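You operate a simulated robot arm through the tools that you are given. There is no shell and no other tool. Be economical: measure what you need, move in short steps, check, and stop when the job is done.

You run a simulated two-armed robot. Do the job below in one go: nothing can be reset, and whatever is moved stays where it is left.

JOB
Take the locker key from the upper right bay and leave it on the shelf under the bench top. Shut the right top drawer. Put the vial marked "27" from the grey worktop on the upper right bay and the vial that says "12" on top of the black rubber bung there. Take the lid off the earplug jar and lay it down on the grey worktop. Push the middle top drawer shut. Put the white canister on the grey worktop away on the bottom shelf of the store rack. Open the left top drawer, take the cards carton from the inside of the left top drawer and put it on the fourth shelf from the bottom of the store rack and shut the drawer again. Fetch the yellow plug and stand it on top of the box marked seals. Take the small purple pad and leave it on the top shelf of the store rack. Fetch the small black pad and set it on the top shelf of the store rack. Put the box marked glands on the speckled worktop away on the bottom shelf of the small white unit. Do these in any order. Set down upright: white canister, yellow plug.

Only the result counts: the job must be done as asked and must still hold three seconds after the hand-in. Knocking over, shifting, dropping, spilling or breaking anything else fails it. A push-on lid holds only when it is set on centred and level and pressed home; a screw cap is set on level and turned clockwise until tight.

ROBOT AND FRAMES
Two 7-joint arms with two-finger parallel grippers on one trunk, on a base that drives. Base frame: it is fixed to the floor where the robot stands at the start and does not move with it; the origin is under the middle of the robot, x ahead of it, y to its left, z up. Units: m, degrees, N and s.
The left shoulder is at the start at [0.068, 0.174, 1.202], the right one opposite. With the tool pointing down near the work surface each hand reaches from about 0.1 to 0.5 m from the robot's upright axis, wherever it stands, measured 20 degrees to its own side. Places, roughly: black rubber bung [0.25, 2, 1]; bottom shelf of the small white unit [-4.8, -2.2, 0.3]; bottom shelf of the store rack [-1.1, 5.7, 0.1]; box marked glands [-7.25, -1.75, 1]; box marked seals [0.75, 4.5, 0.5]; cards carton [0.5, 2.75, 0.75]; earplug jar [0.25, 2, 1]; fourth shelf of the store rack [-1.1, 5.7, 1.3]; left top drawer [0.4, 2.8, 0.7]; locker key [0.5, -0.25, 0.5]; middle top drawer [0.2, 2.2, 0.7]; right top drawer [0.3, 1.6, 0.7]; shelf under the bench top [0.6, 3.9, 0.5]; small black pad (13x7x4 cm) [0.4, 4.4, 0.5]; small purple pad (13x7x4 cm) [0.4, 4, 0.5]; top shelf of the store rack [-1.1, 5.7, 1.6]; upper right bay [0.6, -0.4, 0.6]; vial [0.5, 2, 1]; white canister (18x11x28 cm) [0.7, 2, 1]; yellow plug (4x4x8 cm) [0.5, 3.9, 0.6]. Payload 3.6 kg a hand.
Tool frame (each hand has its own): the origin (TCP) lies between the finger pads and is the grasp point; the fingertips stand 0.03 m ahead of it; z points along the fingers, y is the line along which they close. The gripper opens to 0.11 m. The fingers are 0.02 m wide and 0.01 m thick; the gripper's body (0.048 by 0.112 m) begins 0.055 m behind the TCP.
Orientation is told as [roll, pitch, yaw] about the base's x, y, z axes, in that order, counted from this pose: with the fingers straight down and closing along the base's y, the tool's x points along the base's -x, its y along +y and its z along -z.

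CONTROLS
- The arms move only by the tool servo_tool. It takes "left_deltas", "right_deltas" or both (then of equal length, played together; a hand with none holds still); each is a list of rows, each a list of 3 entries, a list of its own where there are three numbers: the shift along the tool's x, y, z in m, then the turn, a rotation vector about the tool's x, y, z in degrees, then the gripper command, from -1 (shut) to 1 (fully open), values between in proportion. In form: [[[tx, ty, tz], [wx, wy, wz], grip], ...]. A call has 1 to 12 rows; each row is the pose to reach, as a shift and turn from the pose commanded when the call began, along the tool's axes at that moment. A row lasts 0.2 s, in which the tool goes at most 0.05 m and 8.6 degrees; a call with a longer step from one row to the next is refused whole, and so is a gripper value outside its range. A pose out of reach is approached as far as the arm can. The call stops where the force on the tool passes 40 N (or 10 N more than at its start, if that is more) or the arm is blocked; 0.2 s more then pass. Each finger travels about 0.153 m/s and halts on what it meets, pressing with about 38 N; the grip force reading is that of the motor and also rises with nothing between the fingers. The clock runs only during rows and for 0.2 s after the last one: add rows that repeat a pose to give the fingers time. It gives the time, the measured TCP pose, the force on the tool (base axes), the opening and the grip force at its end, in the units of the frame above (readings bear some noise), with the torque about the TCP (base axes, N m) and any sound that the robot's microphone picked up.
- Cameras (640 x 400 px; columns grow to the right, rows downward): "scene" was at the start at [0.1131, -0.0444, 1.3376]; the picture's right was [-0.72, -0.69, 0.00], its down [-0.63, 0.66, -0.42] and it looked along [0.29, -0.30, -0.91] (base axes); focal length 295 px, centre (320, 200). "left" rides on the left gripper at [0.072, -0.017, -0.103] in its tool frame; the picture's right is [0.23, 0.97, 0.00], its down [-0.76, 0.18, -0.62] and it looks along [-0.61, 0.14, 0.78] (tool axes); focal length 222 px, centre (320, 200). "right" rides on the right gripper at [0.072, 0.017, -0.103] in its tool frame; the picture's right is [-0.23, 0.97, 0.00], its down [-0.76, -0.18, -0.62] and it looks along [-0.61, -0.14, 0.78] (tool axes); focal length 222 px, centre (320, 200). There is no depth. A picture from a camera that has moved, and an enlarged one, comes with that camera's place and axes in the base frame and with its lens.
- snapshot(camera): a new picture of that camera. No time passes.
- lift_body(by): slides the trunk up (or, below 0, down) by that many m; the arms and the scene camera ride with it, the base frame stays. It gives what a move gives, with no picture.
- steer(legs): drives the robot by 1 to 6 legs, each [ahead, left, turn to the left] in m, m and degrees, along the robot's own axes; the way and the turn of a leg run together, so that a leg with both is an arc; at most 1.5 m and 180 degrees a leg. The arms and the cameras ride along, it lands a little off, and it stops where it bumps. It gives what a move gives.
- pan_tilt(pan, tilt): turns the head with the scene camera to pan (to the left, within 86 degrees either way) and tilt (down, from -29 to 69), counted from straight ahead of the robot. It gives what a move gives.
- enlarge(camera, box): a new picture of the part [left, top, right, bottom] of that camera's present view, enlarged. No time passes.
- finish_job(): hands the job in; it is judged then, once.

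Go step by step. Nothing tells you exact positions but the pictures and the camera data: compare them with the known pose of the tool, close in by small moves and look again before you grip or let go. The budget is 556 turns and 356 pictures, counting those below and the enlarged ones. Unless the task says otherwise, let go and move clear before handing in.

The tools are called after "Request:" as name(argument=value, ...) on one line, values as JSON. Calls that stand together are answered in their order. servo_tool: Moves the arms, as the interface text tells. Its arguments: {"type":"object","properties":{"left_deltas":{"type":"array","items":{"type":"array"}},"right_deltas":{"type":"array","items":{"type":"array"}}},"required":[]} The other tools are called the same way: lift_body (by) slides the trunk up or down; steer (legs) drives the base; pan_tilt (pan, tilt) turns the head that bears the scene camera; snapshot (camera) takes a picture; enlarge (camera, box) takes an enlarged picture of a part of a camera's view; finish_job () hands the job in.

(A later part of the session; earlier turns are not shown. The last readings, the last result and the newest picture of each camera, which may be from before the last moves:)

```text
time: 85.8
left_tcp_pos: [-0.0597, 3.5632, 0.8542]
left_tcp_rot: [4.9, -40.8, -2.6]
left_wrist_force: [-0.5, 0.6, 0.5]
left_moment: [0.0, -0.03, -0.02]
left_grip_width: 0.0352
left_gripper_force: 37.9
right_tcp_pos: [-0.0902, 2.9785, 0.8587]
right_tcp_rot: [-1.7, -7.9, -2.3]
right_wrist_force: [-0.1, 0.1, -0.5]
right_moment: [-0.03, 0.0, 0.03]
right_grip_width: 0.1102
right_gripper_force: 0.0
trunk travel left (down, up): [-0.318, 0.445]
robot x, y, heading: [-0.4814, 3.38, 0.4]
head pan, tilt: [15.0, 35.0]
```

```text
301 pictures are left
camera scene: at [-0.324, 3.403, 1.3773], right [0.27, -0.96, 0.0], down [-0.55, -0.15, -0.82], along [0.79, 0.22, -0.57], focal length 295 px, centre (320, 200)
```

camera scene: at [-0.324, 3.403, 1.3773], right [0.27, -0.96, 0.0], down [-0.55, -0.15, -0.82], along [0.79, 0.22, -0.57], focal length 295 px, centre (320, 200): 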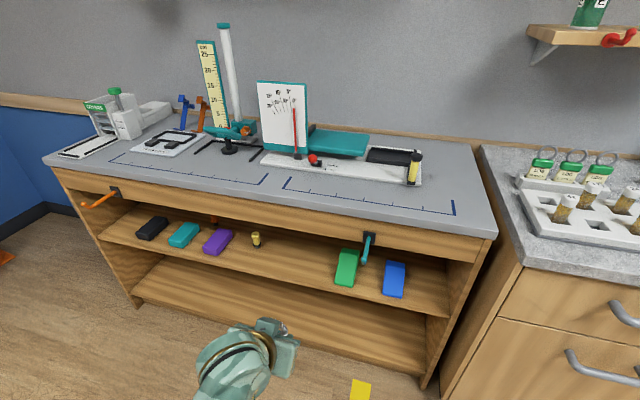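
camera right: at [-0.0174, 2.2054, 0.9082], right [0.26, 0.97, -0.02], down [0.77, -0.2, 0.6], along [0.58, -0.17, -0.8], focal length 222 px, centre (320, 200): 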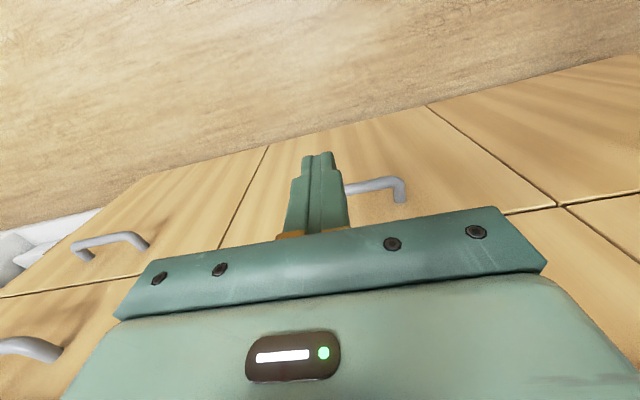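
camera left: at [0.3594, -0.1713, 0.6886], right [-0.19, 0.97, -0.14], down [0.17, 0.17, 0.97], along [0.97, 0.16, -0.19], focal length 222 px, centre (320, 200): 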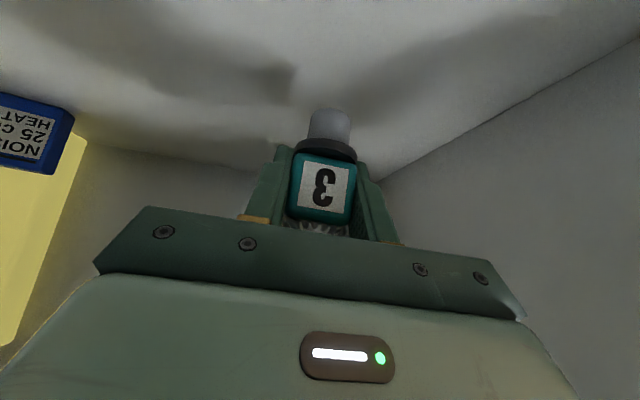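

The shelf under the bench top has the pads and yellow plug with free space in the middle. Check with the left camera.

Request:
snapshot(camera="left")

Request:
enlarge(camera="scene", box=[60, 150, 480, 390])

```text
300 pictures are left
camera left: at [-0.1798, 3.5424, 0.8829], right [-0.18, 0.98, -0.09], down [0.16, 0.12, 0.98], along [0.97, 0.17, -0.18], focal length 222 px, centre (320, 200)
```

left: 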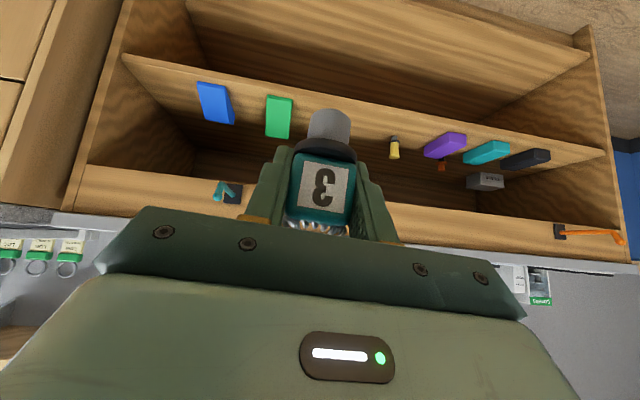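

```text
1.52 times, centred on (270, 270) of scene
camera zoom: at [-0.324, 3.403, 1.3773], right [0.27, -0.96, 0.0], down [-0.55, -0.15, -0.82], along [0.79, 0.22, -0.57], focal length 449 px, centre (396, 93)
```

zoom: 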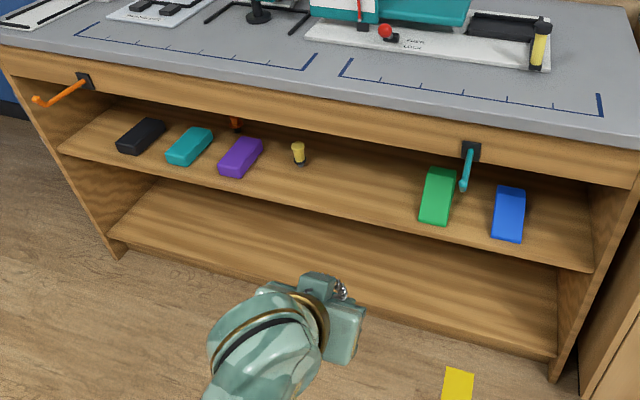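

Plan: set the key upright at about (0.33, 3.66) on the shelf (z≈0.56). First level the left hand's roll and retract the right hand.

Request:
servo_tool(left_deltas=[[[0, 0, 0], [1, 0, -0.6], -1], [[0, 0, 0], [2, 0, -1.3], -1], [[0, 0, 0], [3.2, 0, -2], -1]], right_deltas=[[[0.01, 0, -0.03], [0, 4, 0], 1], [[0.03, 0, -0.06], [0, 8, 0], 1], [[0.06, 0, -0.08], [0, 8, 0], 1]])

Request:
pan_tilt(pan=-20, tilt=60)

Request:
snapshot(camera="scene")

```text
time: 86.6
left_tcp_pos: [-0.061, 3.5716, 0.8508]
left_tcp_rot: [2.2, -40.7, -1.7]
left_wrist_force: [0.3, 0.8, -0.7]
left_moment: [0.01, 0.01, 0.01]
left_grip_width: 0.0356
left_gripper_force: 37.9
right_tcp_pos: [-0.1599, 2.9814, 0.9292]
right_tcp_rot: [-1.6, 0.1, -2.5]
right_wrist_force: [0.5, -0.4, -0.4]
right_moment: [-0.01, -0.01, -0.03]
right_grip_width: 0.1101
right_gripper_force: 0.0
right hand out of reach, approached as far as the arm can: row 3
trunk travel left (down, up): [-0.318, 0.445]
robot x, y, heading: [-0.4824, 3.3811, 0.3]
head pan, tilt: [15.0, 35.0]
```

```text
time: 87.6
left_tcp_pos: [-0.0603, 3.5719, 0.8512]
left_tcp_rot: [2.3, -41.0, -1.7]
left_wrist_force: [-0.1, -0.3, -0.3]
left_moment: [0.03, -0.02, 0.03]
left_grip_width: 0.0354
left_gripper_force: 38.1
right_tcp_pos: [-0.1595, 2.9787, 0.9289]
right_tcp_rot: [-1.6, 0.1, -2.5]
right_wrist_force: [-0.6, 0.2, 0.2]
right_moment: [0.0, 0.05, 0.0]
right_grip_width: 0.1101
right_gripper_force: 0.1
trunk travel left (down, up): [-0.318, 0.445]
robot x, y, heading: [-0.4763, 3.3778, 0.3]
head pan, tilt: [-20.0, 60.0]
```

```text
298 pictures are left
camera scene: at [-0.346, 3.3574, 1.3431], right [-0.33, -0.94, 0.0], down [-0.82, 0.29, -0.5], along [0.47, -0.17, -0.87], focal length 295 px, centre (320, 200)
```

scene: 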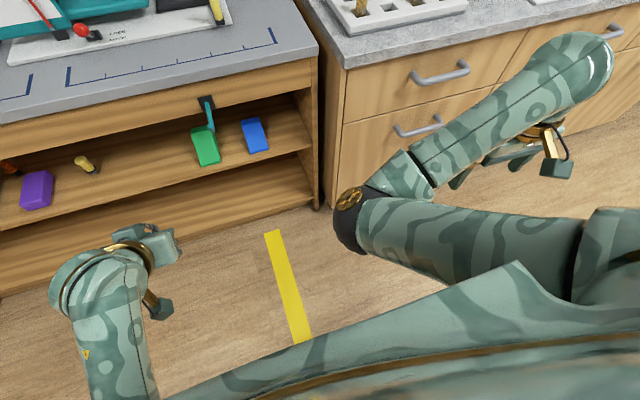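

Request:
servo_tool(left_deltas=[[[0.03, 0, 0.036], [0.5, 0, -0.4], -1], [[0.06, 0, 0.07], [1, 0, -0.8], -1], [[0.09, 0, 0.105], [1.3, 0, -1], -1], [[0.124, 0, 0.143], [1.3, 0, -1], -1]])

Request:
steer(legs=[[0, 0.09, 0], [0.2, 0, 0]])

Request:
pan_tilt(pan=20, tilt=50)

Request:
snapshot(camera="scene")

Request:
snapshot(camera="left")

```text
refused: row 4 steps farther than a row can; nothing moved
```

```text
time: 89.9
left_tcp_pos: [0.1411, 3.6624, 0.8526]
left_tcp_rot: [2.3, -40.9, -1.8]
left_wrist_force: [0.0, -0.1, -0.4]
left_moment: [-0.02, 0.03, -0.02]
left_grip_width: 0.035
left_gripper_force: 38.2
right_tcp_pos: [0.0418, 3.072, 0.9279]
right_tcp_rot: [-1.6, 0.3, -2.4]
right_wrist_force: [0.5, 0.0, -0.1]
right_moment: [0.0, 0.0, -0.02]
right_grip_width: 0.11
right_gripper_force: 0.1
trunk travel left (down, up): [-0.318, 0.445]
robot x, y, heading: [-0.279, 3.472, 0.2]
head pan, tilt: [-20.0, 60.0]
```

```text
time: 90.9
left_tcp_pos: [0.1417, 3.6636, 0.8521]
left_tcp_rot: [2.6, -41.0, -1.9]
left_wrist_force: [0.1, -0.4, 0.2]
left_moment: [0.02, 0.0, 0.0]
left_grip_width: 0.0354
left_gripper_force: 38.0
right_tcp_pos: [0.0415, 3.0708, 0.9281]
right_tcp_rot: [-1.6, 0.0, -2.6]
right_wrist_force: [-0.5, 0.1, -0.3]
right_moment: [0.02, 0.02, -0.03]
right_grip_width: 0.1099
right_gripper_force: 0.2
trunk travel left (down, up): [-0.318, 0.445]
robot x, y, heading: [-0.2794, 3.4712, -0.1]
head pan, tilt: [20.0, 50.0]
```

```text
297 pictures are left
camera scene: at [-0.136, 3.4979, 1.3556], right [0.35, -0.94, 0.0], down [-0.72, -0.27, -0.64], along [0.6, 0.22, -0.77], focal length 295 px, centre (320, 200)
```

scene: 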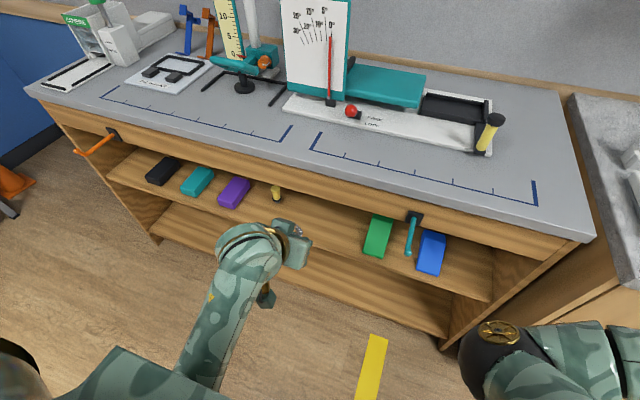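

```text
296 pictures are left
camera left: at [0.0203, 3.6459, 0.8819], right [-0.17, 0.98, -0.12], down [0.17, 0.15, 0.98], along [0.97, 0.14, -0.19], focal length 222 px, centre (320, 200)
```

left: 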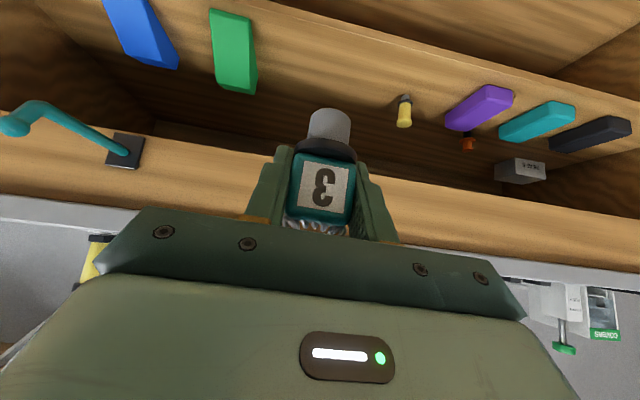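

Lower the left hand to z≈0.66.

Request:
servo_tool(left_deltas=[[[0.025, 0, 0.029], [0.5, 0, -0.4], -1], [[0.05, 0, 0.058], [1, 0, -0.8], -1], [[0.075, 0, 0.087], [1.3, 0, -1], -1], [[0.1, 0, 0.115], [1.3, 0, -1], -1], [[0.124, 0, 0.143], [1.3, 0, -1], -1]])

Request:
steer(legs=[[0.12, 0, 0]])

Request:
snapshot(camera="left")

Request:
snapshot(camera="scene")

```text
time: 92.1
left_tcp_pos: [0.142, 3.6685, 0.6628]
left_tcp_rot: [0.1, -41.0, -0.3]
left_wrist_force: [0.0, 1.0, 0.0]
left_moment: [0.0, 0.0, 0.01]
left_grip_width: 0.0351
left_gripper_force: 38.3
right_tcp_pos: [0.0408, 3.0714, 0.9282]
right_tcp_rot: [-1.6, 0.2, -2.4]
right_wrist_force: [0.4, -0.2, 0.4]
right_moment: [0.0, -0.01, 0.0]
right_grip_width: 0.1101
right_gripper_force: 0.1
trunk travel left (down, up): [-0.318, 0.445]
robot x, y, heading: [-0.2821, 3.4687, 0.4]
head pan, tilt: [20.0, 50.0]
```

```text
time: 93.4
left_tcp_pos: [0.2622, 3.6695, 0.6636]
left_tcp_rot: [-0.1, -40.8, -0.4]
left_wrist_force: [0.1, 0.2, -1.7]
left_moment: [0.02, 0.03, -0.03]
left_grip_width: 0.0349
left_gripper_force: 37.8
right_tcp_pos: [0.1626, 3.073, 0.9281]
right_tcp_rot: [-1.6, 0.3, -2.4]
right_wrist_force: [0.4, -0.6, 0.0]
right_moment: [-0.01, 0.06, 0.0]
right_grip_width: 0.1098
right_gripper_force: 0.1
trunk travel left (down, up): [-0.318, 0.445]
robot x, y, heading: [-0.1604, 3.4703, 0.2]
head pan, tilt: [20.0, 50.0]
```

```text
295 pictures are left
camera left: at [0.1413, 3.6523, 0.6931], right [-0.17, 0.97, -0.15], down [0.17, 0.18, 0.97], along [0.97, 0.14, -0.19], focal length 222 px, centre (320, 200)
```

left: 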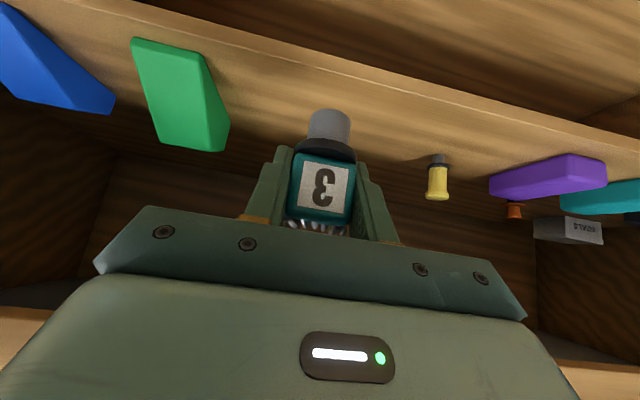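

```text
294 pictures are left
camera scene: at [-0.0143, 3.4987, 1.3554], right [0.35, -0.94, 0.0], down [-0.72, -0.27, -0.64], along [0.6, 0.22, -0.77], focal length 295 px, centre (320, 200)
```

scene: 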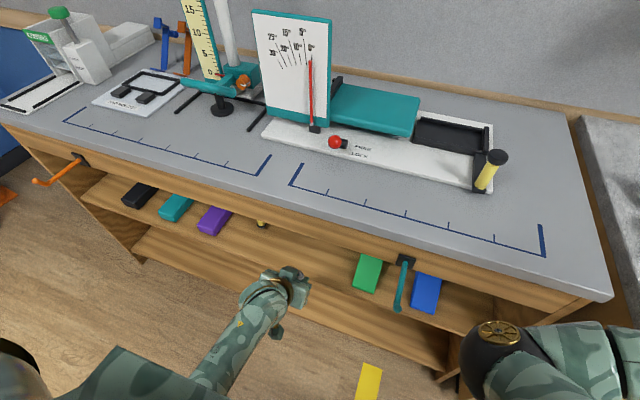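

Move in 8 cm, then lower until the foot touches.

Request:
servo_tool(left_deltas=[[[-0.031, 0, 0.027], [0, 0, 0], -1], [[-0.063, 0, 0.0545], [0, 0, 0], -1], [[-0.05, 0, 0.0695], [0, 0, 0], -1], [[-0.0433, 0, 0.0771], [0, 0, 0], -1], [[-0.04, 0, 0.0809], [0, 0, 0], -1]])

Request:
snapshot(camera="left")

```text
time: 94.6
left_tcp_pos: [0.3456, 3.6689, 0.6279]
left_tcp_rot: [0.0, -41.0, -0.4]
left_wrist_force: [0.0, -0.3, -0.8]
left_moment: [-0.04, 0.01, -0.01]
left_grip_width: 0.0353
left_gripper_force: 37.8
right_tcp_pos: [0.1612, 3.0734, 0.9283]
right_tcp_rot: [-1.6, 0.1, -2.4]
right_wrist_force: [-0.3, 0.3, -1.1]
right_moment: [0.0, -0.01, 0.01]
right_grip_width: 0.11
right_gripper_force: 0.1
trunk travel left (down, up): [-0.318, 0.445]
robot x, y, heading: [-0.1567, 3.4743, 0.4]
head pan, tilt: [20.0, 50.0]
```

```text
293 pictures are left
camera left: at [0.2238, 3.6517, 0.6586], right [-0.17, 0.97, -0.15], down [0.17, 0.18, 0.97], along [0.97, 0.14, -0.19], focal length 222 px, centre (320, 200)
```

left: 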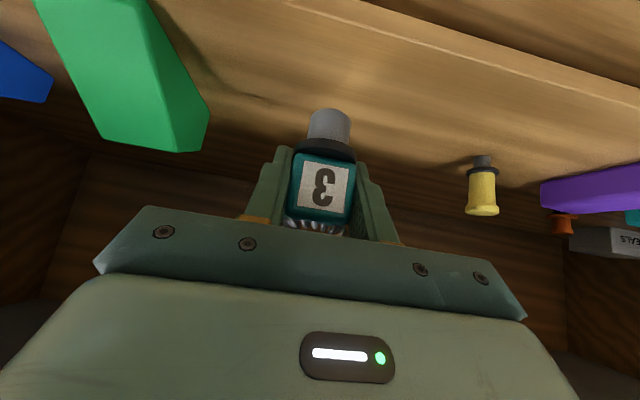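

Request:
servo_tool(left_deltas=[[[0.0033, 0, 0.0038], [0, 0, 0], -1], [[0.0066, 0, 0.0076], [0, 0, 0], -1], [[0.0066, 0, 0.0076], [0, 0, 0], -1]])

Request:
servo_tool(left_deltas=[[[0.0026, 0, 0.003], [0, 0, 0], -1], [[0.0026, 0, 0.003], [0, 0, 0], -1]])

Request:
servo_tool(left_deltas=[[[0.0026, 0, 0.003], [0, 0, 0], -1], [[0.0026, 0, 0.003], [0, 0, 0], -1]])

```text
time: 95.4
left_tcp_pos: [0.3462, 3.6685, 0.6187]
left_tcp_rot: [0.0, -41.0, -0.4]
left_wrist_force: [-0.4, 0.6, -0.4]
left_moment: [-0.03, 0.03, 0.01]
left_grip_width: 0.0352
left_gripper_force: 37.9
right_tcp_pos: [0.1604, 3.0725, 0.9277]
right_tcp_rot: [-1.6, 0.1, -2.5]
right_wrist_force: [0.4, 0.3, -0.1]
right_moment: [0.01, 0.0, 0.0]
right_grip_width: 0.1102
right_gripper_force: 0.0
trunk travel left (down, up): [-0.318, 0.445]
robot x, y, heading: [-0.1584, 3.4732, 0.6]
head pan, tilt: [20.0, 50.0]
```

```text
time: 96.0
left_tcp_pos: [0.3455, 3.6685, 0.6141]
left_tcp_rot: [0.0, -41.0, -0.4]
left_wrist_force: [-0.3, 0.8, -0.8]
left_moment: [0.0, -0.03, -0.03]
left_grip_width: 0.0353
left_gripper_force: 37.6
right_tcp_pos: [0.1606, 3.072, 0.9293]
right_tcp_rot: [-1.5, 0.1, -2.5]
right_wrist_force: [-0.2, -0.7, 0.6]
right_moment: [0.0, -0.01, -0.03]
right_grip_width: 0.1101
right_gripper_force: 0.1
trunk travel left (down, up): [-0.318, 0.445]
robot x, y, heading: [-0.1601, 3.4756, 0.4]
head pan, tilt: [20.0, 50.0]
```

```text
time: 96.6
left_tcp_pos: [0.3449, 3.6694, 0.6111]
left_tcp_rot: [0.0, -41.0, -0.3]
left_wrist_force: [-0.7, 0.3, 0.0]
left_moment: [0.03, -0.05, -0.02]
left_grip_width: 0.035
left_gripper_force: 38.2
right_tcp_pos: [0.1605, 3.0726, 0.9283]
right_tcp_rot: [-1.6, 0.0, -2.4]
right_wrist_force: [0.0, 0.6, 0.6]
right_moment: [-0.02, 0.02, -0.03]
right_grip_width: 0.1098
right_gripper_force: 0.0
trunk travel left (down, up): [-0.318, 0.445]
robot x, y, heading: [-0.1579, 3.4721, 0.2]
head pan, tilt: [20.0, 50.0]
```

Request:
servo_tool(left_deltas=[[[0.0039, 0, 0.0045], [0, 0, 0], -1], [[0.0039, 0, 0.0045], [0, 0, 0], -1]])

Request:
servo_tool(left_deltas=[[[0.0033, 0, 0.0038], [0, 0, 0], -1], [[0.0033, 0, 0.0038], [0, 0, 0], -1]])

Request:
snapshot(camera="left")

```text
time: 97.2
left_tcp_pos: [0.3444, 3.6689, 0.6038]
left_tcp_rot: [-0.1, -41.0, -0.5]
left_wrist_force: [0.3, 0.0, 0.2]
left_moment: [-0.01, -0.01, -0.02]
left_grip_width: 0.0348
left_gripper_force: 38.5
right_tcp_pos: [0.1602, 3.0715, 0.9291]
right_tcp_rot: [-1.6, 0.1, -2.5]
right_wrist_force: [1.2, 0.0, 0.2]
right_moment: [0.01, 0.0, 0.03]
right_grip_width: 0.1099
right_gripper_force: 0.0
trunk travel left (down, up): [-0.318, 0.445]
robot x, y, heading: [-0.1608, 3.472, 0.3]
head pan, tilt: [20.0, 50.0]
```

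```text
time: 97.8
left_tcp_pos: [0.3461, 3.6688, 0.6003]
left_tcp_rot: [0.0, -41.0, -0.4]
left_wrist_force: [-0.4, 0.1, 0.5]
left_moment: [0.0, -0.01, 0.01]
left_grip_width: 0.035
left_gripper_force: 38.0
right_tcp_pos: [0.1601, 3.0733, 0.9289]
right_tcp_rot: [-1.6, 0.1, -2.5]
right_wrist_force: [-0.5, 0.2, 0.9]
right_moment: [-0.03, -0.01, -0.02]
right_grip_width: 0.1098
right_gripper_force: 0.0
trunk travel left (down, up): [-0.318, 0.445]
robot x, y, heading: [-0.1604, 3.472, 0.4]
head pan, tilt: [20.0, 50.0]
```

```text
292 pictures are left
camera left: at [0.2237, 3.6519, 0.6302], right [-0.17, 0.97, -0.15], down [0.17, 0.18, 0.97], along [0.97, 0.14, -0.19], focal length 222 px, centre (320, 200)
```

left: 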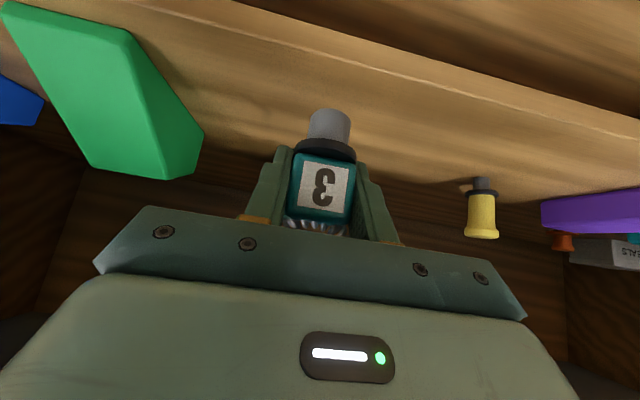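

Request:
servo_tool(left_deltas=[[[0.0033, 0, 0.0038], [0, 0, 0], -1], [[0.0066, 0, 0.0076], [0, 0, 0], -1], [[0.0066, 0, 0.0076], [0, 0, 0], -1]])

Request:
servo_tool(left_deltas=[[[0.0026, 0, 0.003], [0, 0, 0], -1], [[0.0026, 0, 0.003], [0, 0, 0], -1]])

Request:
servo_tool(left_deltas=[[[0.0026, 0, 0.003], [0, 0, 0], -1], [[0.0026, 0, 0.003], [0, 0, 0], -1]])

Request:
servo_tool(left_deltas=[[[0.0026, 0, 0.003], [0, 0, 0], -1], [[0.0026, 0, 0.003], [0, 0, 0], -1]])

```text
time: 98.6
left_tcp_pos: [0.3452, 3.6693, 0.5901]
left_tcp_rot: [0.0, -41.0, -0.4]
left_wrist_force: [0.4, -0.5, -0.3]
left_moment: [0.0, -0.02, -0.02]
left_grip_width: 0.035
left_gripper_force: 37.8
right_tcp_pos: [0.1607, 3.0716, 0.9284]
right_tcp_rot: [-1.6, 0.0, -2.5]
right_wrist_force: [-0.7, 1.0, 0.0]
right_moment: [-0.04, -0.02, 0.04]
right_grip_width: 0.1098
right_gripper_force: 0.0
trunk travel left (down, up): [-0.318, 0.445]
robot x, y, heading: [-0.1598, 3.4714, 0.4]
head pan, tilt: [20.0, 50.0]
```

```text
time: 99.2
left_tcp_pos: [0.3445, 3.6684, 0.5851]
left_tcp_rot: [0.0, -41.0, -0.4]
left_wrist_force: [0.0, 0.3, -0.5]
left_moment: [-0.03, -0.02, -0.02]
left_grip_width: 0.0348
left_gripper_force: 37.7
right_tcp_pos: [0.16, 3.0707, 0.9278]
right_tcp_rot: [-1.6, 0.1, -2.5]
right_wrist_force: [0.0, 0.4, 0.7]
right_moment: [0.01, 0.03, 0.02]
right_grip_width: 0.1099
right_gripper_force: 0.1
trunk travel left (down, up): [-0.318, 0.445]
robot x, y, heading: [-0.1626, 3.4727, 0.3]
head pan, tilt: [20.0, 50.0]
```

```text
time: 99.8
left_tcp_pos: [0.3445, 3.6683, 0.5822]
left_tcp_rot: [0.0, -41.0, -0.4]
left_wrist_force: [0.7, -0.3, -0.5]
left_moment: [0.02, 0.04, 0.0]
left_grip_width: 0.035
left_gripper_force: 37.9
right_tcp_pos: [0.1607, 3.0724, 0.9276]
right_tcp_rot: [-1.6, 0.0, -2.4]
right_wrist_force: [0.2, 0.5, 0.1]
right_moment: [-0.01, 0.0, 0.0]
right_grip_width: 0.1101
right_gripper_force: 0.0
trunk travel left (down, up): [-0.318, 0.445]
robot x, y, heading: [-0.1609, 3.4732, 0.5]
head pan, tilt: [20.0, 50.0]
```

```text
time: 100.4
left_tcp_pos: [0.3451, 3.6682, 0.5777]
left_tcp_rot: [0.0, -41.0, -0.4]
left_wrist_force: [0.4, -0.3, -0.8]
left_moment: [-0.01, 0.0, -0.01]
left_grip_width: 0.0351
left_gripper_force: 38.0
right_tcp_pos: [0.1602, 3.0729, 0.9276]
right_tcp_rot: [-1.6, 0.1, -2.5]
right_wrist_force: [0.0, 0.7, -0.2]
right_moment: [-0.02, 0.0, 0.0]
right_grip_width: 0.1101
right_gripper_force: 0.0
trunk travel left (down, up): [-0.318, 0.445]
robot x, y, heading: [-0.1598, 3.4712, 0.4]
head pan, tilt: [20.0, 50.0]
```

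Request:
servo_tool(left_deltas=[[[0.0026, 0, 0.003], [0, 0, 0], -1], [[0.0052, 0, 0.006], [0, 0, 0], -1], [[0.0079, 0, 0.009], [0, 0, 0], -1], [[0.0105, 0, 0.0121], [0, 0, 0], -1]])

Request:
snapshot(camera="left")

```text
time: 101.4
left_tcp_pos: [0.3466, 3.6687, 0.5641]
left_tcp_rot: [0.1, -41.4, -0.4]
left_wrist_force: [-2.5, 1.4, 18.1]
left_moment: [0.12, 0.15, -0.01]
left_grip_width: 0.0351
left_gripper_force: 37.8
right_tcp_pos: [0.159, 3.0708, 0.9291]
right_tcp_rot: [-1.7, 0.2, -2.5]
right_wrist_force: [-0.4, -0.7, 0.1]
right_moment: [-0.02, 0.0, -0.02]
right_grip_width: 0.11
right_gripper_force: 0.0
trunk travel left (down, up): [-0.318, 0.445]
robot x, y, heading: [-0.164, 3.4697, 0.6]
head pan, tilt: [20.0, 50.0]
```

```text
291 pictures are left
camera left: at [0.2245, 3.6518, 0.5936], right [-0.16, 0.97, -0.15], down [0.16, 0.18, 0.97], along [0.97, 0.14, -0.19], focal length 222 px, centre (320, 200)
```

left: 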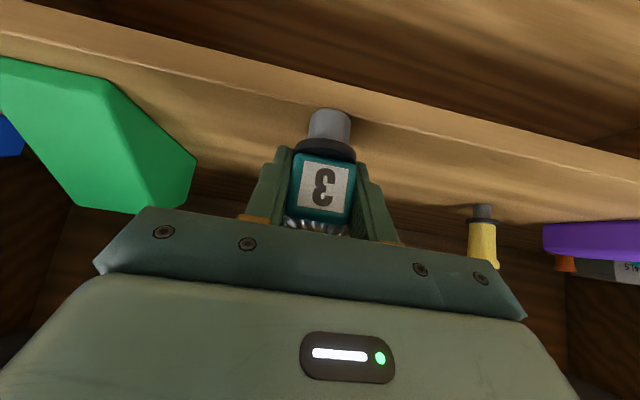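

Contact (18 N). Open slowly and back out along the tool axis.

Request:
servo_tool(left_deltas=[[[-0.001, 0, -0.0015], [0, 0, 0], -0.3], [[-0.001, 0, -0.0015], [0, 0, 0], 0.2], [[-0.001, 0, -0.0015], [0, 0, 0], 0.6], [[-0.001, 0, -0.0015], [0, 0, 0], 0.6], [[-0.001, 0, -0.03], [0, 0, 0], 0.6], [[-0.001, 0, -0.07], [0, 0, 0], 0.6], [[-0.001, 0, -0.1], [0, 0, 0], 0.6]])

Request:
snapshot(camera="left")

```text
time: 103.0
left_tcp_pos: [0.2873, 3.6802, 0.6434]
left_tcp_rot: [1.6, -41.9, -1.3]
left_wrist_force: [-0.3, -0.7, 0.7]
left_moment: [0.01, 0.02, 0.01]
left_grip_width: 0.0879
left_gripper_force: 0.0
right_tcp_pos: [0.1609, 3.0715, 0.9286]
right_tcp_rot: [-1.7, 0.1, -2.5]
right_wrist_force: [0.0, -0.3, 1.2]
right_moment: [0.01, 0.02, -0.02]
right_grip_width: 0.11
right_gripper_force: 0.0
trunk travel left (down, up): [-0.318, 0.445]
robot x, y, heading: [-0.1612, 3.4732, 0.5]
head pan, tilt: [20.0, 50.0]
```

```text
290 pictures are left
camera left: at [0.1667, 3.6628, 0.6706], right [-0.16, 0.98, -0.13], down [0.15, 0.16, 0.98], along [0.97, 0.14, -0.17], focal length 222 px, centre (320, 200)
```

left: 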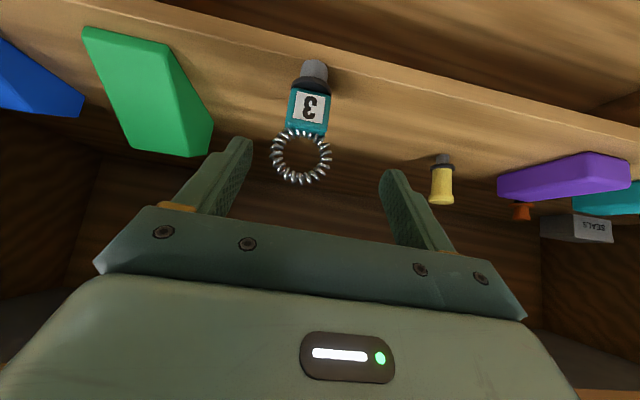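

Key stands well on the shelf. Next: yellow plug → seals box (deep at about x 0.69, y 4.5). I'll back off, tilt the left hand to near-horizontal and lower the trunk.

Request:
steer(legs=[[-0.27, 0, -0.4]])

Request:
servo_tool(left_deltas=[[[0, 0, 0], [0, -8, 0], 0.6], [[0, 0, 0], [0.5, -16, -0.3], 0.6], [[0, 0, 0], [0.8, -24, -0.6], 0.6], [[0, 0, 0], [1, -29, -1], 0.6]], right_deltas=[[[-0.03, 0, 0], [0, 0, 0], 1], [[-0.06, 0, 0], [0, 0, 0], 1], [[-0.09, 0, 0], [0, 0, 0], 1], [[-0.1, 0, 0], [0, 0, 0], 1]])

Request:
lift_body(by=-0.15)

Request:
pan_tilt(pan=40, tilt=25)

Request:
snapshot(camera="scene")

```text
time: 104.9
left_tcp_pos: [0.0122, 3.673, 0.6385]
left_tcp_rot: [1.6, -41.3, -2.1]
left_wrist_force: [-1.0, 0.0, 0.7]
left_moment: [-0.01, -0.03, 0.0]
left_grip_width: 0.0879
left_gripper_force: 0.0
right_tcp_pos: [-0.1153, 3.0693, 0.9281]
right_tcp_rot: [-1.6, 0.2, -3.0]
right_wrist_force: [-0.7, 0.3, 0.4]
right_moment: [0.0, 0.0, -0.01]
right_grip_width: 0.11
right_gripper_force: 0.1
trunk travel left (down, up): [-0.318, 0.445]
robot x, y, heading: [-0.432, 3.4684, -0.0]
head pan, tilt: [20.0, 50.0]
```

```text
time: 105.9
left_tcp_pos: [0.0114, 3.6742, 0.6386]
left_tcp_rot: [-0.3, -70.3, -0.9]
left_wrist_force: [0.9, 0.1, 1.6]
left_moment: [-0.01, 0.02, 0.01]
left_grip_width: 0.088
left_gripper_force: 0.0
right_tcp_pos: [-0.0161, 3.0643, 0.929]
right_tcp_rot: [-1.5, 0.1, -3.0]
right_wrist_force: [0.2, -0.2, 0.7]
right_moment: [0.01, 0.02, 0.02]
right_grip_width: 0.1099
right_gripper_force: 0.0
trunk travel left (down, up): [-0.318, 0.445]
robot x, y, heading: [-0.4352, 3.4725, -0.0]
head pan, tilt: [20.0, 50.0]
```

```text
time: 107.7
left_tcp_pos: [0.0122, 3.6742, 0.4885]
left_tcp_rot: [-0.7, -70.2, -0.7]
left_wrist_force: [0.3, 0.3, 0.3]
left_moment: [0.0, -0.01, 0.0]
left_grip_width: 0.0878
left_gripper_force: 0.0
right_tcp_pos: [-0.0155, 3.0645, 0.7792]
right_tcp_rot: [-1.6, 0.1, -2.9]
right_wrist_force: [-0.9, -0.2, 0.2]
right_moment: [0.03, -0.04, -0.01]
right_grip_width: 0.1098
right_gripper_force: 0.0
trunk travel left (down, up): [-0.168, 0.595]
robot x, y, heading: [-0.4292, 3.4727, -0.4]
head pan, tilt: [20.0, 50.0]
```

```text
time: 108.5
left_tcp_pos: [0.0118, 3.6741, 0.4878]
left_tcp_rot: [-0.4, -70.2, -0.9]
left_wrist_force: [0.6, -0.3, 0.1]
left_moment: [-0.02, 0.02, 0.01]
left_grip_width: 0.0878
left_gripper_force: 0.1
right_tcp_pos: [-0.0151, 3.0636, 0.778]
right_tcp_rot: [-1.6, 0.2, -3.0]
right_wrist_force: [0.3, -0.4, -0.8]
right_moment: [-0.02, 0.04, -0.01]
right_grip_width: 0.1097
right_gripper_force: 0.2
trunk travel left (down, up): [-0.168, 0.595]
robot x, y, heading: [-0.4302, 3.4695, 0.1]
head pan, tilt: [40.0, 25.0]
```

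```text
289 pictures are left
camera scene: at [-0.2166, 3.5295, 1.2378], right [0.64, -0.77, 0.0], down [-0.33, -0.27, -0.91], along [0.7, 0.58, -0.42], focal length 295 px, centre (320, 200)
```

scene: 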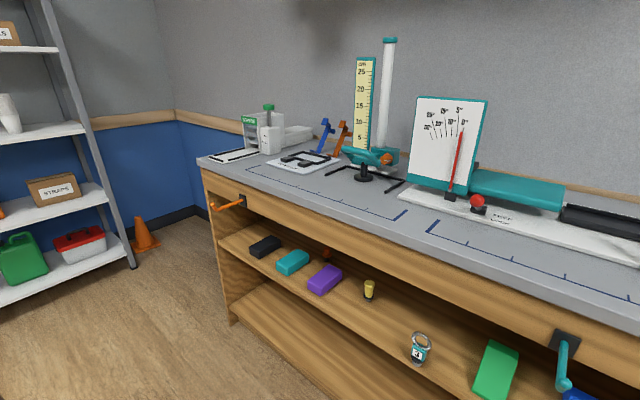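

Lower further, raise the left hand relative, and shift left to look at the seals box.

Request:
servo_tool(left_deltas=[[[-0.047, 0, -0.017], [0, 0, 0], 0.6], [[-0.094, 0, -0.034], [0, 0, 0], 0.6], [[-0.141, 0, -0.051], [0, 0, 0], 0.6], [[-0.188, 0, -0.068], [0, 0, 0], 0.6], [[-0.207, 0, -0.075], [0, 0, 0], 0.6]])

Request:
lift_body(by=-0.1)

Request:
steer(legs=[[0, 0.2, 0]])

Request:
pan_tilt(pan=35, tilt=30)

Request:
snapshot(camera="scene")

Request:
snapshot(camera="left")

```text
time: 109.7
left_tcp_pos: [0.0121, 3.676, 0.7088]
left_tcp_rot: [-0.5, -70.3, -0.8]
left_wrist_force: [0.1, -0.4, 0.1]
left_moment: [0.01, 0.0, -0.01]
left_grip_width: 0.0881
left_gripper_force: 0.0
right_tcp_pos: [-0.0146, 3.0648, 0.7772]
right_tcp_rot: [-1.6, 0.2, -3.0]
right_wrist_force: [0.3, -0.2, -1.1]
right_moment: [-0.01, -0.01, 0.03]
right_grip_width: 0.11
right_gripper_force: 0.2
trunk travel left (down, up): [-0.168, 0.595]
robot x, y, heading: [-0.4317, 3.4742, -0.1]
head pan, tilt: [40.0, 25.0]
```

```text
time: 111.1
left_tcp_pos: [0.0105, 3.675, 0.6087]
left_tcp_rot: [-0.5, -70.3, -0.9]
left_wrist_force: [0.2, -0.1, 0.2]
left_moment: [-0.02, 0.01, 0.04]
left_grip_width: 0.0881
left_gripper_force: 0.1
right_tcp_pos: [-0.0167, 3.0635, 0.6778]
right_tcp_rot: [-1.6, 0.1, -3.1]
right_wrist_force: [-0.1, -0.1, -0.3]
right_moment: [0.0, 0.02, 0.01]
right_grip_width: 0.1098
right_gripper_force: 0.1
trunk travel left (down, up): [-0.068, 0.695]
robot x, y, heading: [-0.4288, 3.4692, -0.3]
head pan, tilt: [40.0, 25.0]
```

```text
time: 112.7
left_tcp_pos: [0.011, 3.8776, 0.6092]
left_tcp_rot: [-0.5, -70.1, -0.6]
left_wrist_force: [0.3, -0.1, 0.0]
left_moment: [0.0, 0.02, 0.0]
left_grip_width: 0.0883
left_gripper_force: 0.2
right_tcp_pos: [-0.0144, 3.2663, 0.679]
right_tcp_rot: [-1.6, 0.2, -2.9]
right_wrist_force: [0.6, 1.1, 0.6]
right_moment: [0.02, -0.01, -0.02]
right_grip_width: 0.11
right_gripper_force: 0.1
trunk travel left (down, up): [-0.068, 0.695]
robot x, y, heading: [-0.4297, 3.675, -0.1]
head pan, tilt: [40.0, 25.0]
```

```text
time: 113.3
left_tcp_pos: [0.011, 3.8772, 0.6078]
left_tcp_rot: [-0.5, -70.2, -0.9]
left_wrist_force: [0.8, -0.5, 0.9]
left_moment: [0.01, -0.02, -0.03]
left_grip_width: 0.0881
left_gripper_force: 0.1
right_tcp_pos: [-0.0146, 3.2656, 0.6777]
right_tcp_rot: [-1.5, 0.2, -2.9]
right_wrist_force: [0.9, 0.3, -1.1]
right_moment: [0.01, 0.02, 0.02]
right_grip_width: 0.1101
right_gripper_force: 0.1
trunk travel left (down, up): [-0.068, 0.695]
robot x, y, heading: [-0.4341, 3.6732, -0.3]
head pan, tilt: [35.0, 30.0]
```

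```text
288 pictures are left
camera scene: at [-0.152, 3.7245, 1.123], right [0.57, -0.82, 0.0], down [-0.41, -0.29, -0.87], along [0.71, 0.5, -0.5], focal length 295 px, centre (320, 200)
```

scene: 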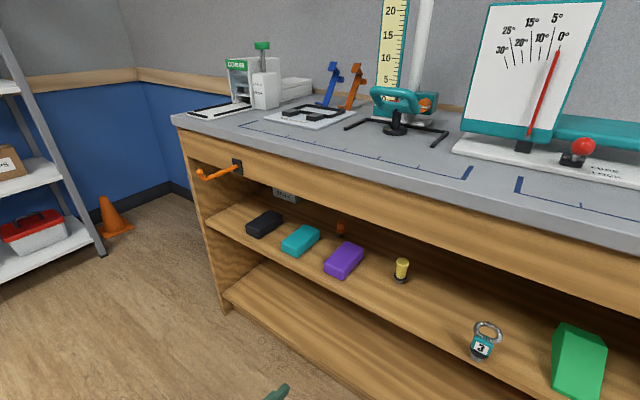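

```text
287 pictures are left
camera left: at [-0.1095, 3.8626, 0.5745], right [-0.06, 0.97, -0.22], down [-0.32, 0.19, 0.93], along [0.94, 0.12, 0.31], focal length 222 px, centre (320, 200)
```

left: 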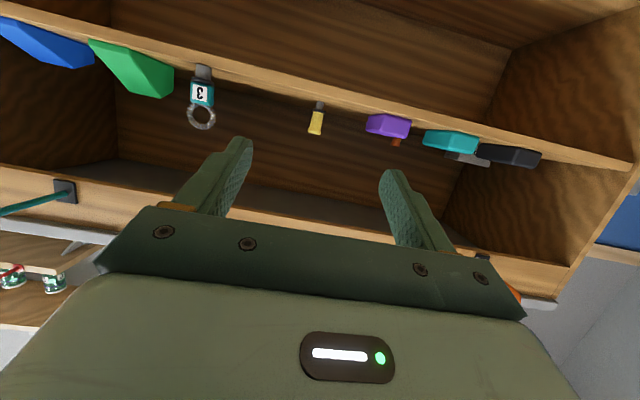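

Plug is at about (0.469, 3.885), shelf z≈0.523. Retract the right hand 9 cm and drive forward 0.25.

Request:
servo_tool(right_deltas=[[[0.03, 0, -0.02], [0, 0, 0], 1], [[0.06, 0, -0.05], [0, 0, 0], 1], [[0.09, 0, -0.08], [0, 0, 0], 1]])

Request:
steer(legs=[[0.25, 0, 0.2]])

Request:
snapshot(camera="left")

Request:
snapshot(camera="scene")

```text
time: 114.1
left_tcp_pos: [0.0106, 3.8774, 0.6092]
left_tcp_rot: [-0.5, -70.2, -0.8]
left_wrist_force: [0.1, -0.1, -1.2]
left_moment: [0.0, -0.02, -0.02]
left_grip_width: 0.088
left_gripper_force: 0.1
right_tcp_pos: [-0.0891, 3.2573, 0.7589]
right_tcp_rot: [-1.5, 0.3, -3.0]
right_wrist_force: [1.2, -0.3, 0.8]
right_moment: [0.03, -0.01, 0.0]
right_grip_width: 0.11
right_gripper_force: 0.0
right hand out of reach, approached as far as the arm can: row 3
trunk travel left (down, up): [-0.068, 0.695]
robot x, y, heading: [-0.4301, 3.6693, 0.0]
head pan, tilt: [35.0, 30.0]
```

```text
time: 116.4
left_tcp_pos: [0.2635, 3.9174, 0.5689]
left_tcp_rot: [46.4, -52.6, -57.8]
left_wrist_force: [-0.5, 1.3, -1.9]
left_moment: [0.0, -0.04, -0.04]
left_grip_width: 0.0879
left_gripper_force: 0.1
right_tcp_pos: [0.1541, 3.2738, 0.789]
right_tcp_rot: [-7.2, -11.4, -15.1]
right_wrist_force: [-0.9, 2.2, 1.1]
right_moment: [-0.17, 0.0, 0.01]
right_grip_width: 0.11
right_gripper_force: 0.1
trunk travel left (down, up): [-0.068, 0.695]
robot x, y, heading: [-0.1599, 3.6968, 3.9]
head pan, tilt: [35.0, 30.0]
stopped in leg 1: the robot was blocked; the commanded pose is now the measured one
```

```text
286 pictures are left
camera left: at [0.1434, 3.9484, 0.5469], right [0.2, 0.95, 0.25], down [-0.27, -0.19, 0.94], along [0.94, -0.25, 0.22], focal length 222 px, centre (320, 200)
```

left: 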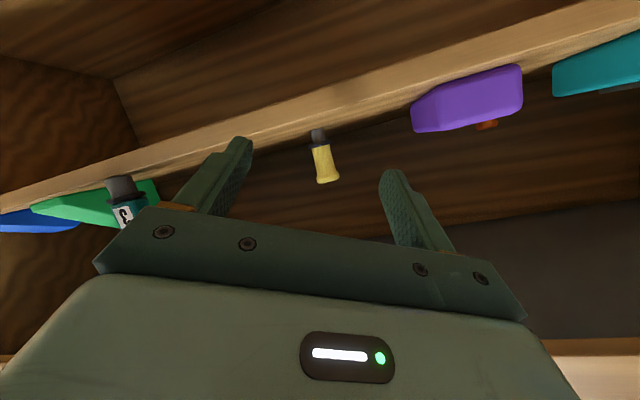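

```text
285 pictures are left
camera scene: at [0.0074, 3.9351, 1.136], right [0.62, -0.76, 0.18], down [-0.3, -0.44, -0.84], along [0.72, 0.47, -0.51], focal length 295 px, centre (320, 200)
```

scene: 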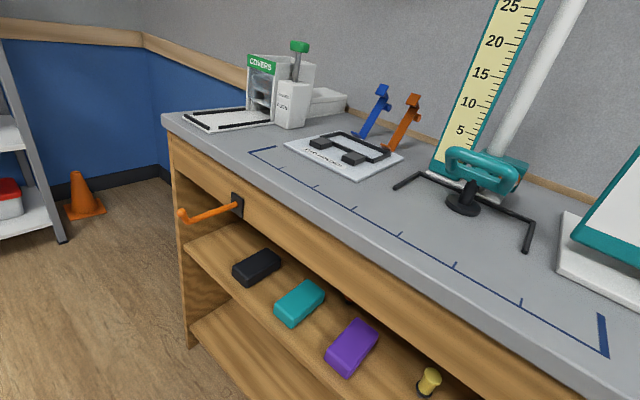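

The robot was blocked and is tilted — probably the right elbow hit the desk. Back away right now.

Request:
steer(legs=[[-0.15, 0, 0]])

Request:
snapshot(camera="scene")

```text
time: 117.2
left_tcp_pos: [0.3656, 4.0144, 0.587]
left_tcp_rot: [63.3, -31.8, -63.9]
left_wrist_force: [-0.7, 0.8, -0.8]
left_moment: [-0.04, -0.05, -0.08]
left_grip_width: 0.0883
left_gripper_force: 0.0
right_tcp_pos: [0.2716, 3.2829, 0.8387]
right_tcp_rot: [-22.9, -5.8, -4.7]
right_wrist_force: [-2.1, 1.4, 1.9]
right_moment: [-0.03, -0.13, 0.01]
right_grip_width: 0.1102
right_gripper_force: 0.0
trunk travel left (down, up): [-0.068, 0.695]
robot x, y, heading: [-0.1126, 3.7461, 12.0]
head pan, tilt: [35.0, 30.0]
stopped in leg 1: the robot was blocked; the commanded pose is now the measured one
```

```text
284 pictures are left
camera scene: at [0.0137, 4.0161, 1.1372], right [0.73, -0.66, 0.19], down [-0.23, -0.49, -0.84], along [0.65, 0.57, -0.51], focal length 295 px, centre (320, 200)
```

scene: 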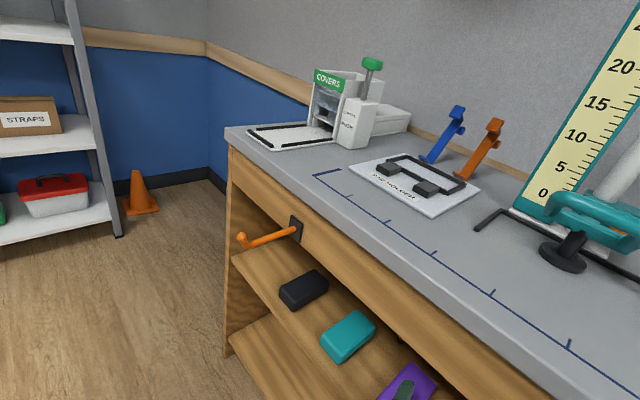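

Request:
pan_tilt(pan=-40, tilt=60)

Request:
snapshot(camera="scene")

Request:
snapshot(camera="left")

Request:
snapshot(camera="right")

```text
time: 118.6
left_tcp_pos: [0.3683, 4.0086, 0.5914]
left_tcp_rot: [63.7, -31.9, -64.6]
left_wrist_force: [-0.3, -0.5, -0.7]
left_moment: [0.01, 0.01, 0.0]
left_grip_width: 0.0879
left_gripper_force: 0.1
right_tcp_pos: [0.2728, 3.2767, 0.8357]
right_tcp_rot: [-22.2, -5.7, -4.9]
right_wrist_force: [-22.3, 3.3, 6.2]
right_moment: [0.08, -1.47, 0.8]
right_grip_width: 0.1098
right_gripper_force: 0.0
trunk travel left (down, up): [-0.068, 0.695]
robot x, y, heading: [-0.112, 3.7455, 11.9]
head pan, tilt: [-40.0, 60.0]
```

```text
283 pictures are left
camera scene: at [0.0184, 3.9045, 1.1111], right [-0.47, -0.88, 0.06], down [-0.7, 0.32, -0.64], along [0.54, -0.34, -0.77], focal length 295 px, centre (320, 200)
```

scene: 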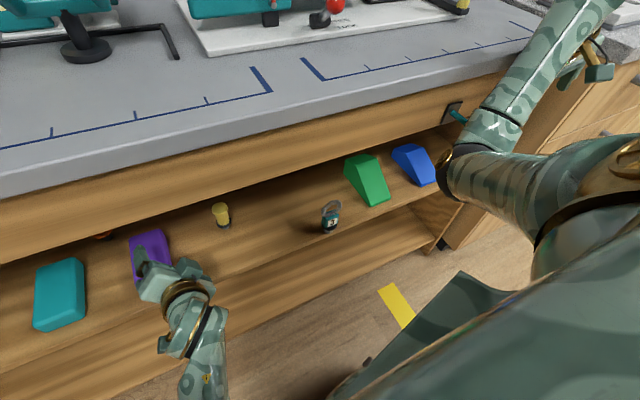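

```text
282 pictures are left
camera left: at [0.2454, 4.0338, 0.5797], right [0.11, 0.78, 0.62], down [-0.25, -0.58, 0.77], along [0.96, -0.24, 0.13], focal length 222 px, centre (320, 200)
```

left: 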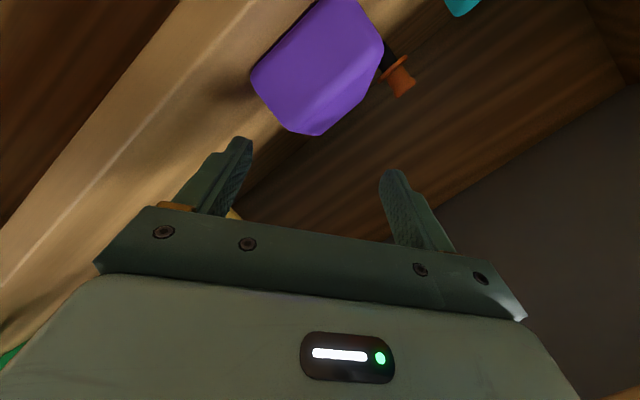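

```text
281 pictures are left
camera right: at [0.1974, 3.3384, 0.9159], right [0.34, 0.88, -0.34], down [0.7, 0.01, 0.72], along [0.63, -0.48, -0.61], focal length 222 px, centre (320, 200)
```

right: 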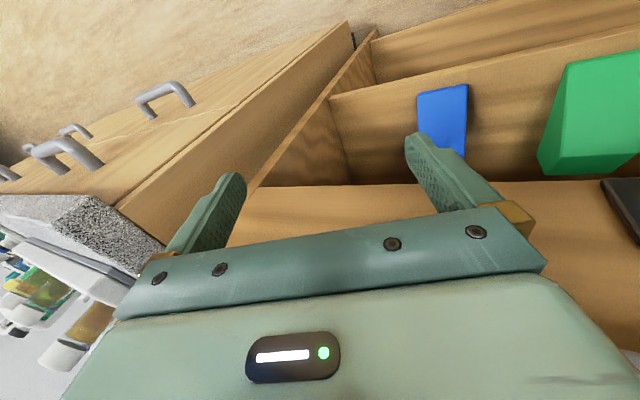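

The right elbow is at the desk's opening edge. Try a small trunk lift to relieve it.

Request:
lift_body(by=0.03)

Request:
enlarge(camera="scene", box=[340, 20, 640, 260])

```text
time: 118.9
left_tcp_pos: [0.3979, 4.0382, 0.6381]
left_tcp_rot: [71.0, -31.7, -64.8]
left_wrist_force: [-1.4, 2.0, 0.6]
left_moment: [-0.07, -0.01, -0.13]
left_grip_width: 0.0882
left_gripper_force: 0.0
right_tcp_pos: [0.2644, 3.2905, 0.8732]
right_tcp_rot: [-28.6, -1.6, -3.5]
right_wrist_force: [-1.5, 1.2, 0.2]
right_moment: [-0.05, -0.1, 0.05]
right_grip_width: 0.1098
right_gripper_force: 0.0
trunk travel left (down, up): [-0.068, 0.695]
robot x, y, heading: [-0.1041, 3.7533, 12.5]
head pan, tilt: [-40.0, 60.0]
stopped: the force on the tool passed its limit at 79 N (the readings are from after the stop); the commanded pose is now the measured one
```

```text
1.67 times, centred on (490, 140) of scene
camera zoom: at [-0.0148, 3.9522, 1.1132], right [-0.46, -0.89, 0.08], down [-0.68, 0.29, -0.67], along [0.57, -0.36, -0.74], focal length 491 px, centre (37, 300)
```

zoom: 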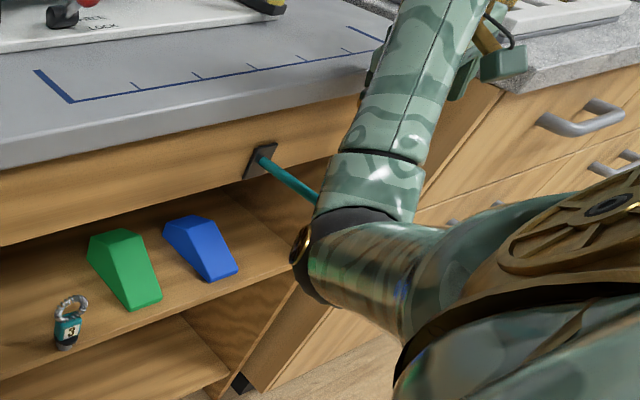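

The elbow rests against the teal lever and the hand against the desk edge. Pull the right hand back and up, gently.

Request:
servo_tool(right_deltas=[[[0.015, -0.005, -0.01], [0, 0, 0], 1], [[0.03, -0.01, -0.02], [0, 0, 0], 1], [[0.05, -0.015, -0.03], [0, 0, 0], 1]])

Request:
snapshot(camera="scene")

```text
time: 119.2
left_tcp_pos: [0.4525, 4.0114, 0.682]
left_tcp_rot: [77.5, -30.9, -64.8]
left_wrist_force: [0.3, -1.0, -0.8]
left_moment: [0.04, -0.02, 0.02]
left_grip_width: 0.0881
left_gripper_force: 0.0
right_tcp_pos: [0.2835, 3.2461, 0.8626]
right_tcp_rot: [-30.9, 5.4, -4.5]
right_wrist_force: [-59.8, 70.3, 56.7]
right_moment: [-0.54, -5.46, 8.45]
right_grip_width: 0.1099
right_gripper_force: 0.1
trunk travel left (down, up): [-0.068, 0.695]
robot x, y, heading: [-0.1067, 3.7519, 12.8]
head pan, tilt: [-40.0, 60.0]
stopped in row 1 (left hand): the arm was blocked; the commanded pose is now the measured one
```

```text
279 pictures are left
camera scene: at [0.005, 3.9262, 1.1127], right [-0.46, -0.89, 0.07], down [-0.69, 0.31, -0.65], along [0.56, -0.34, -0.76], focal length 295 px, centre (320, 200)
```

scene: 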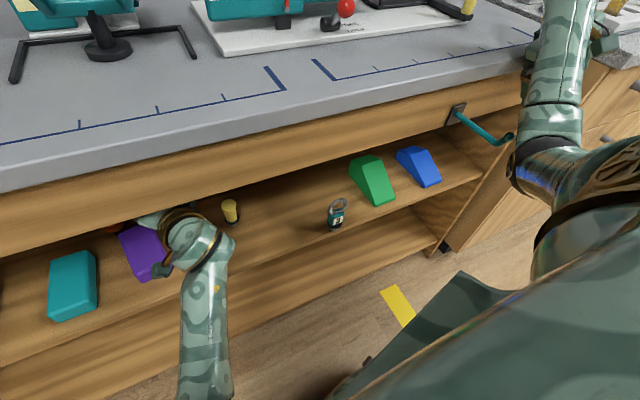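

Request:
pan_tilt(pan=30, tilt=60)

Request:
snapshot(camera="scene")

Request:
snapshot(camera="left")

```text
time: 120.6
left_tcp_pos: [0.4589, 4.0019, 0.6809]
left_tcp_rot: [77.3, -30.7, -65.4]
left_wrist_force: [0.2, -1.3, 0.3]
left_moment: [-0.01, 0.03, -0.03]
left_grip_width: 0.0878
left_gripper_force: 0.1
right_tcp_pos: [0.281, 3.2343, 0.862]
right_tcp_rot: [-31.2, 4.9, -5.5]
right_wrist_force: [-8.7, 8.5, 97.0]
right_moment: [3.68, -5.43, 1.31]
right_grip_width: 0.1098
right_gripper_force: 0.2
trunk travel left (down, up): [-0.068, 0.695]
robot x, y, heading: [-0.1096, 3.754, 12.0]
head pan, tilt: [30.0, 60.0]
```

```text
278 pictures are left
camera scene: at [0.0024, 3.9926, 1.1002], right [0.66, -0.72, 0.19], down [-0.57, -0.66, -0.49], along [0.48, 0.22, -0.85], focal length 295 px, centre (320, 200)
```

scene: 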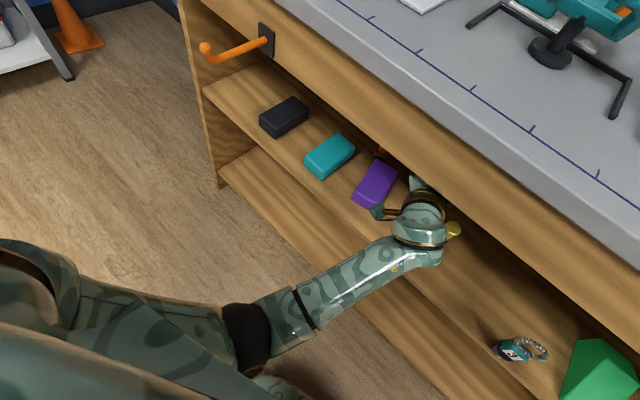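

```text
277 pictures are left
camera left: at [0.3365, 4.0176, 0.6489], right [-0.09, 0.71, 0.7], down [-0.31, -0.69, 0.66], along [0.95, -0.16, 0.28], focal length 222 px, centre (320, 200)
```

left: 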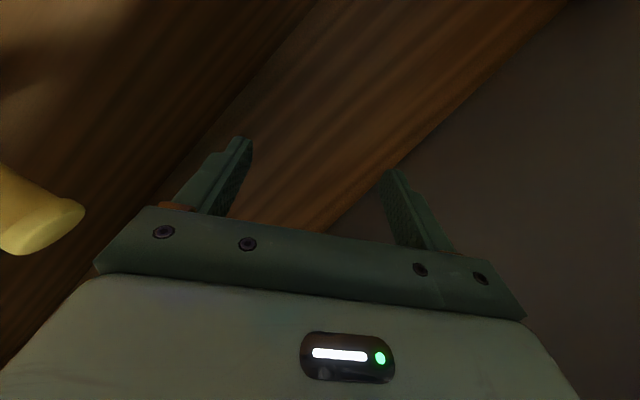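

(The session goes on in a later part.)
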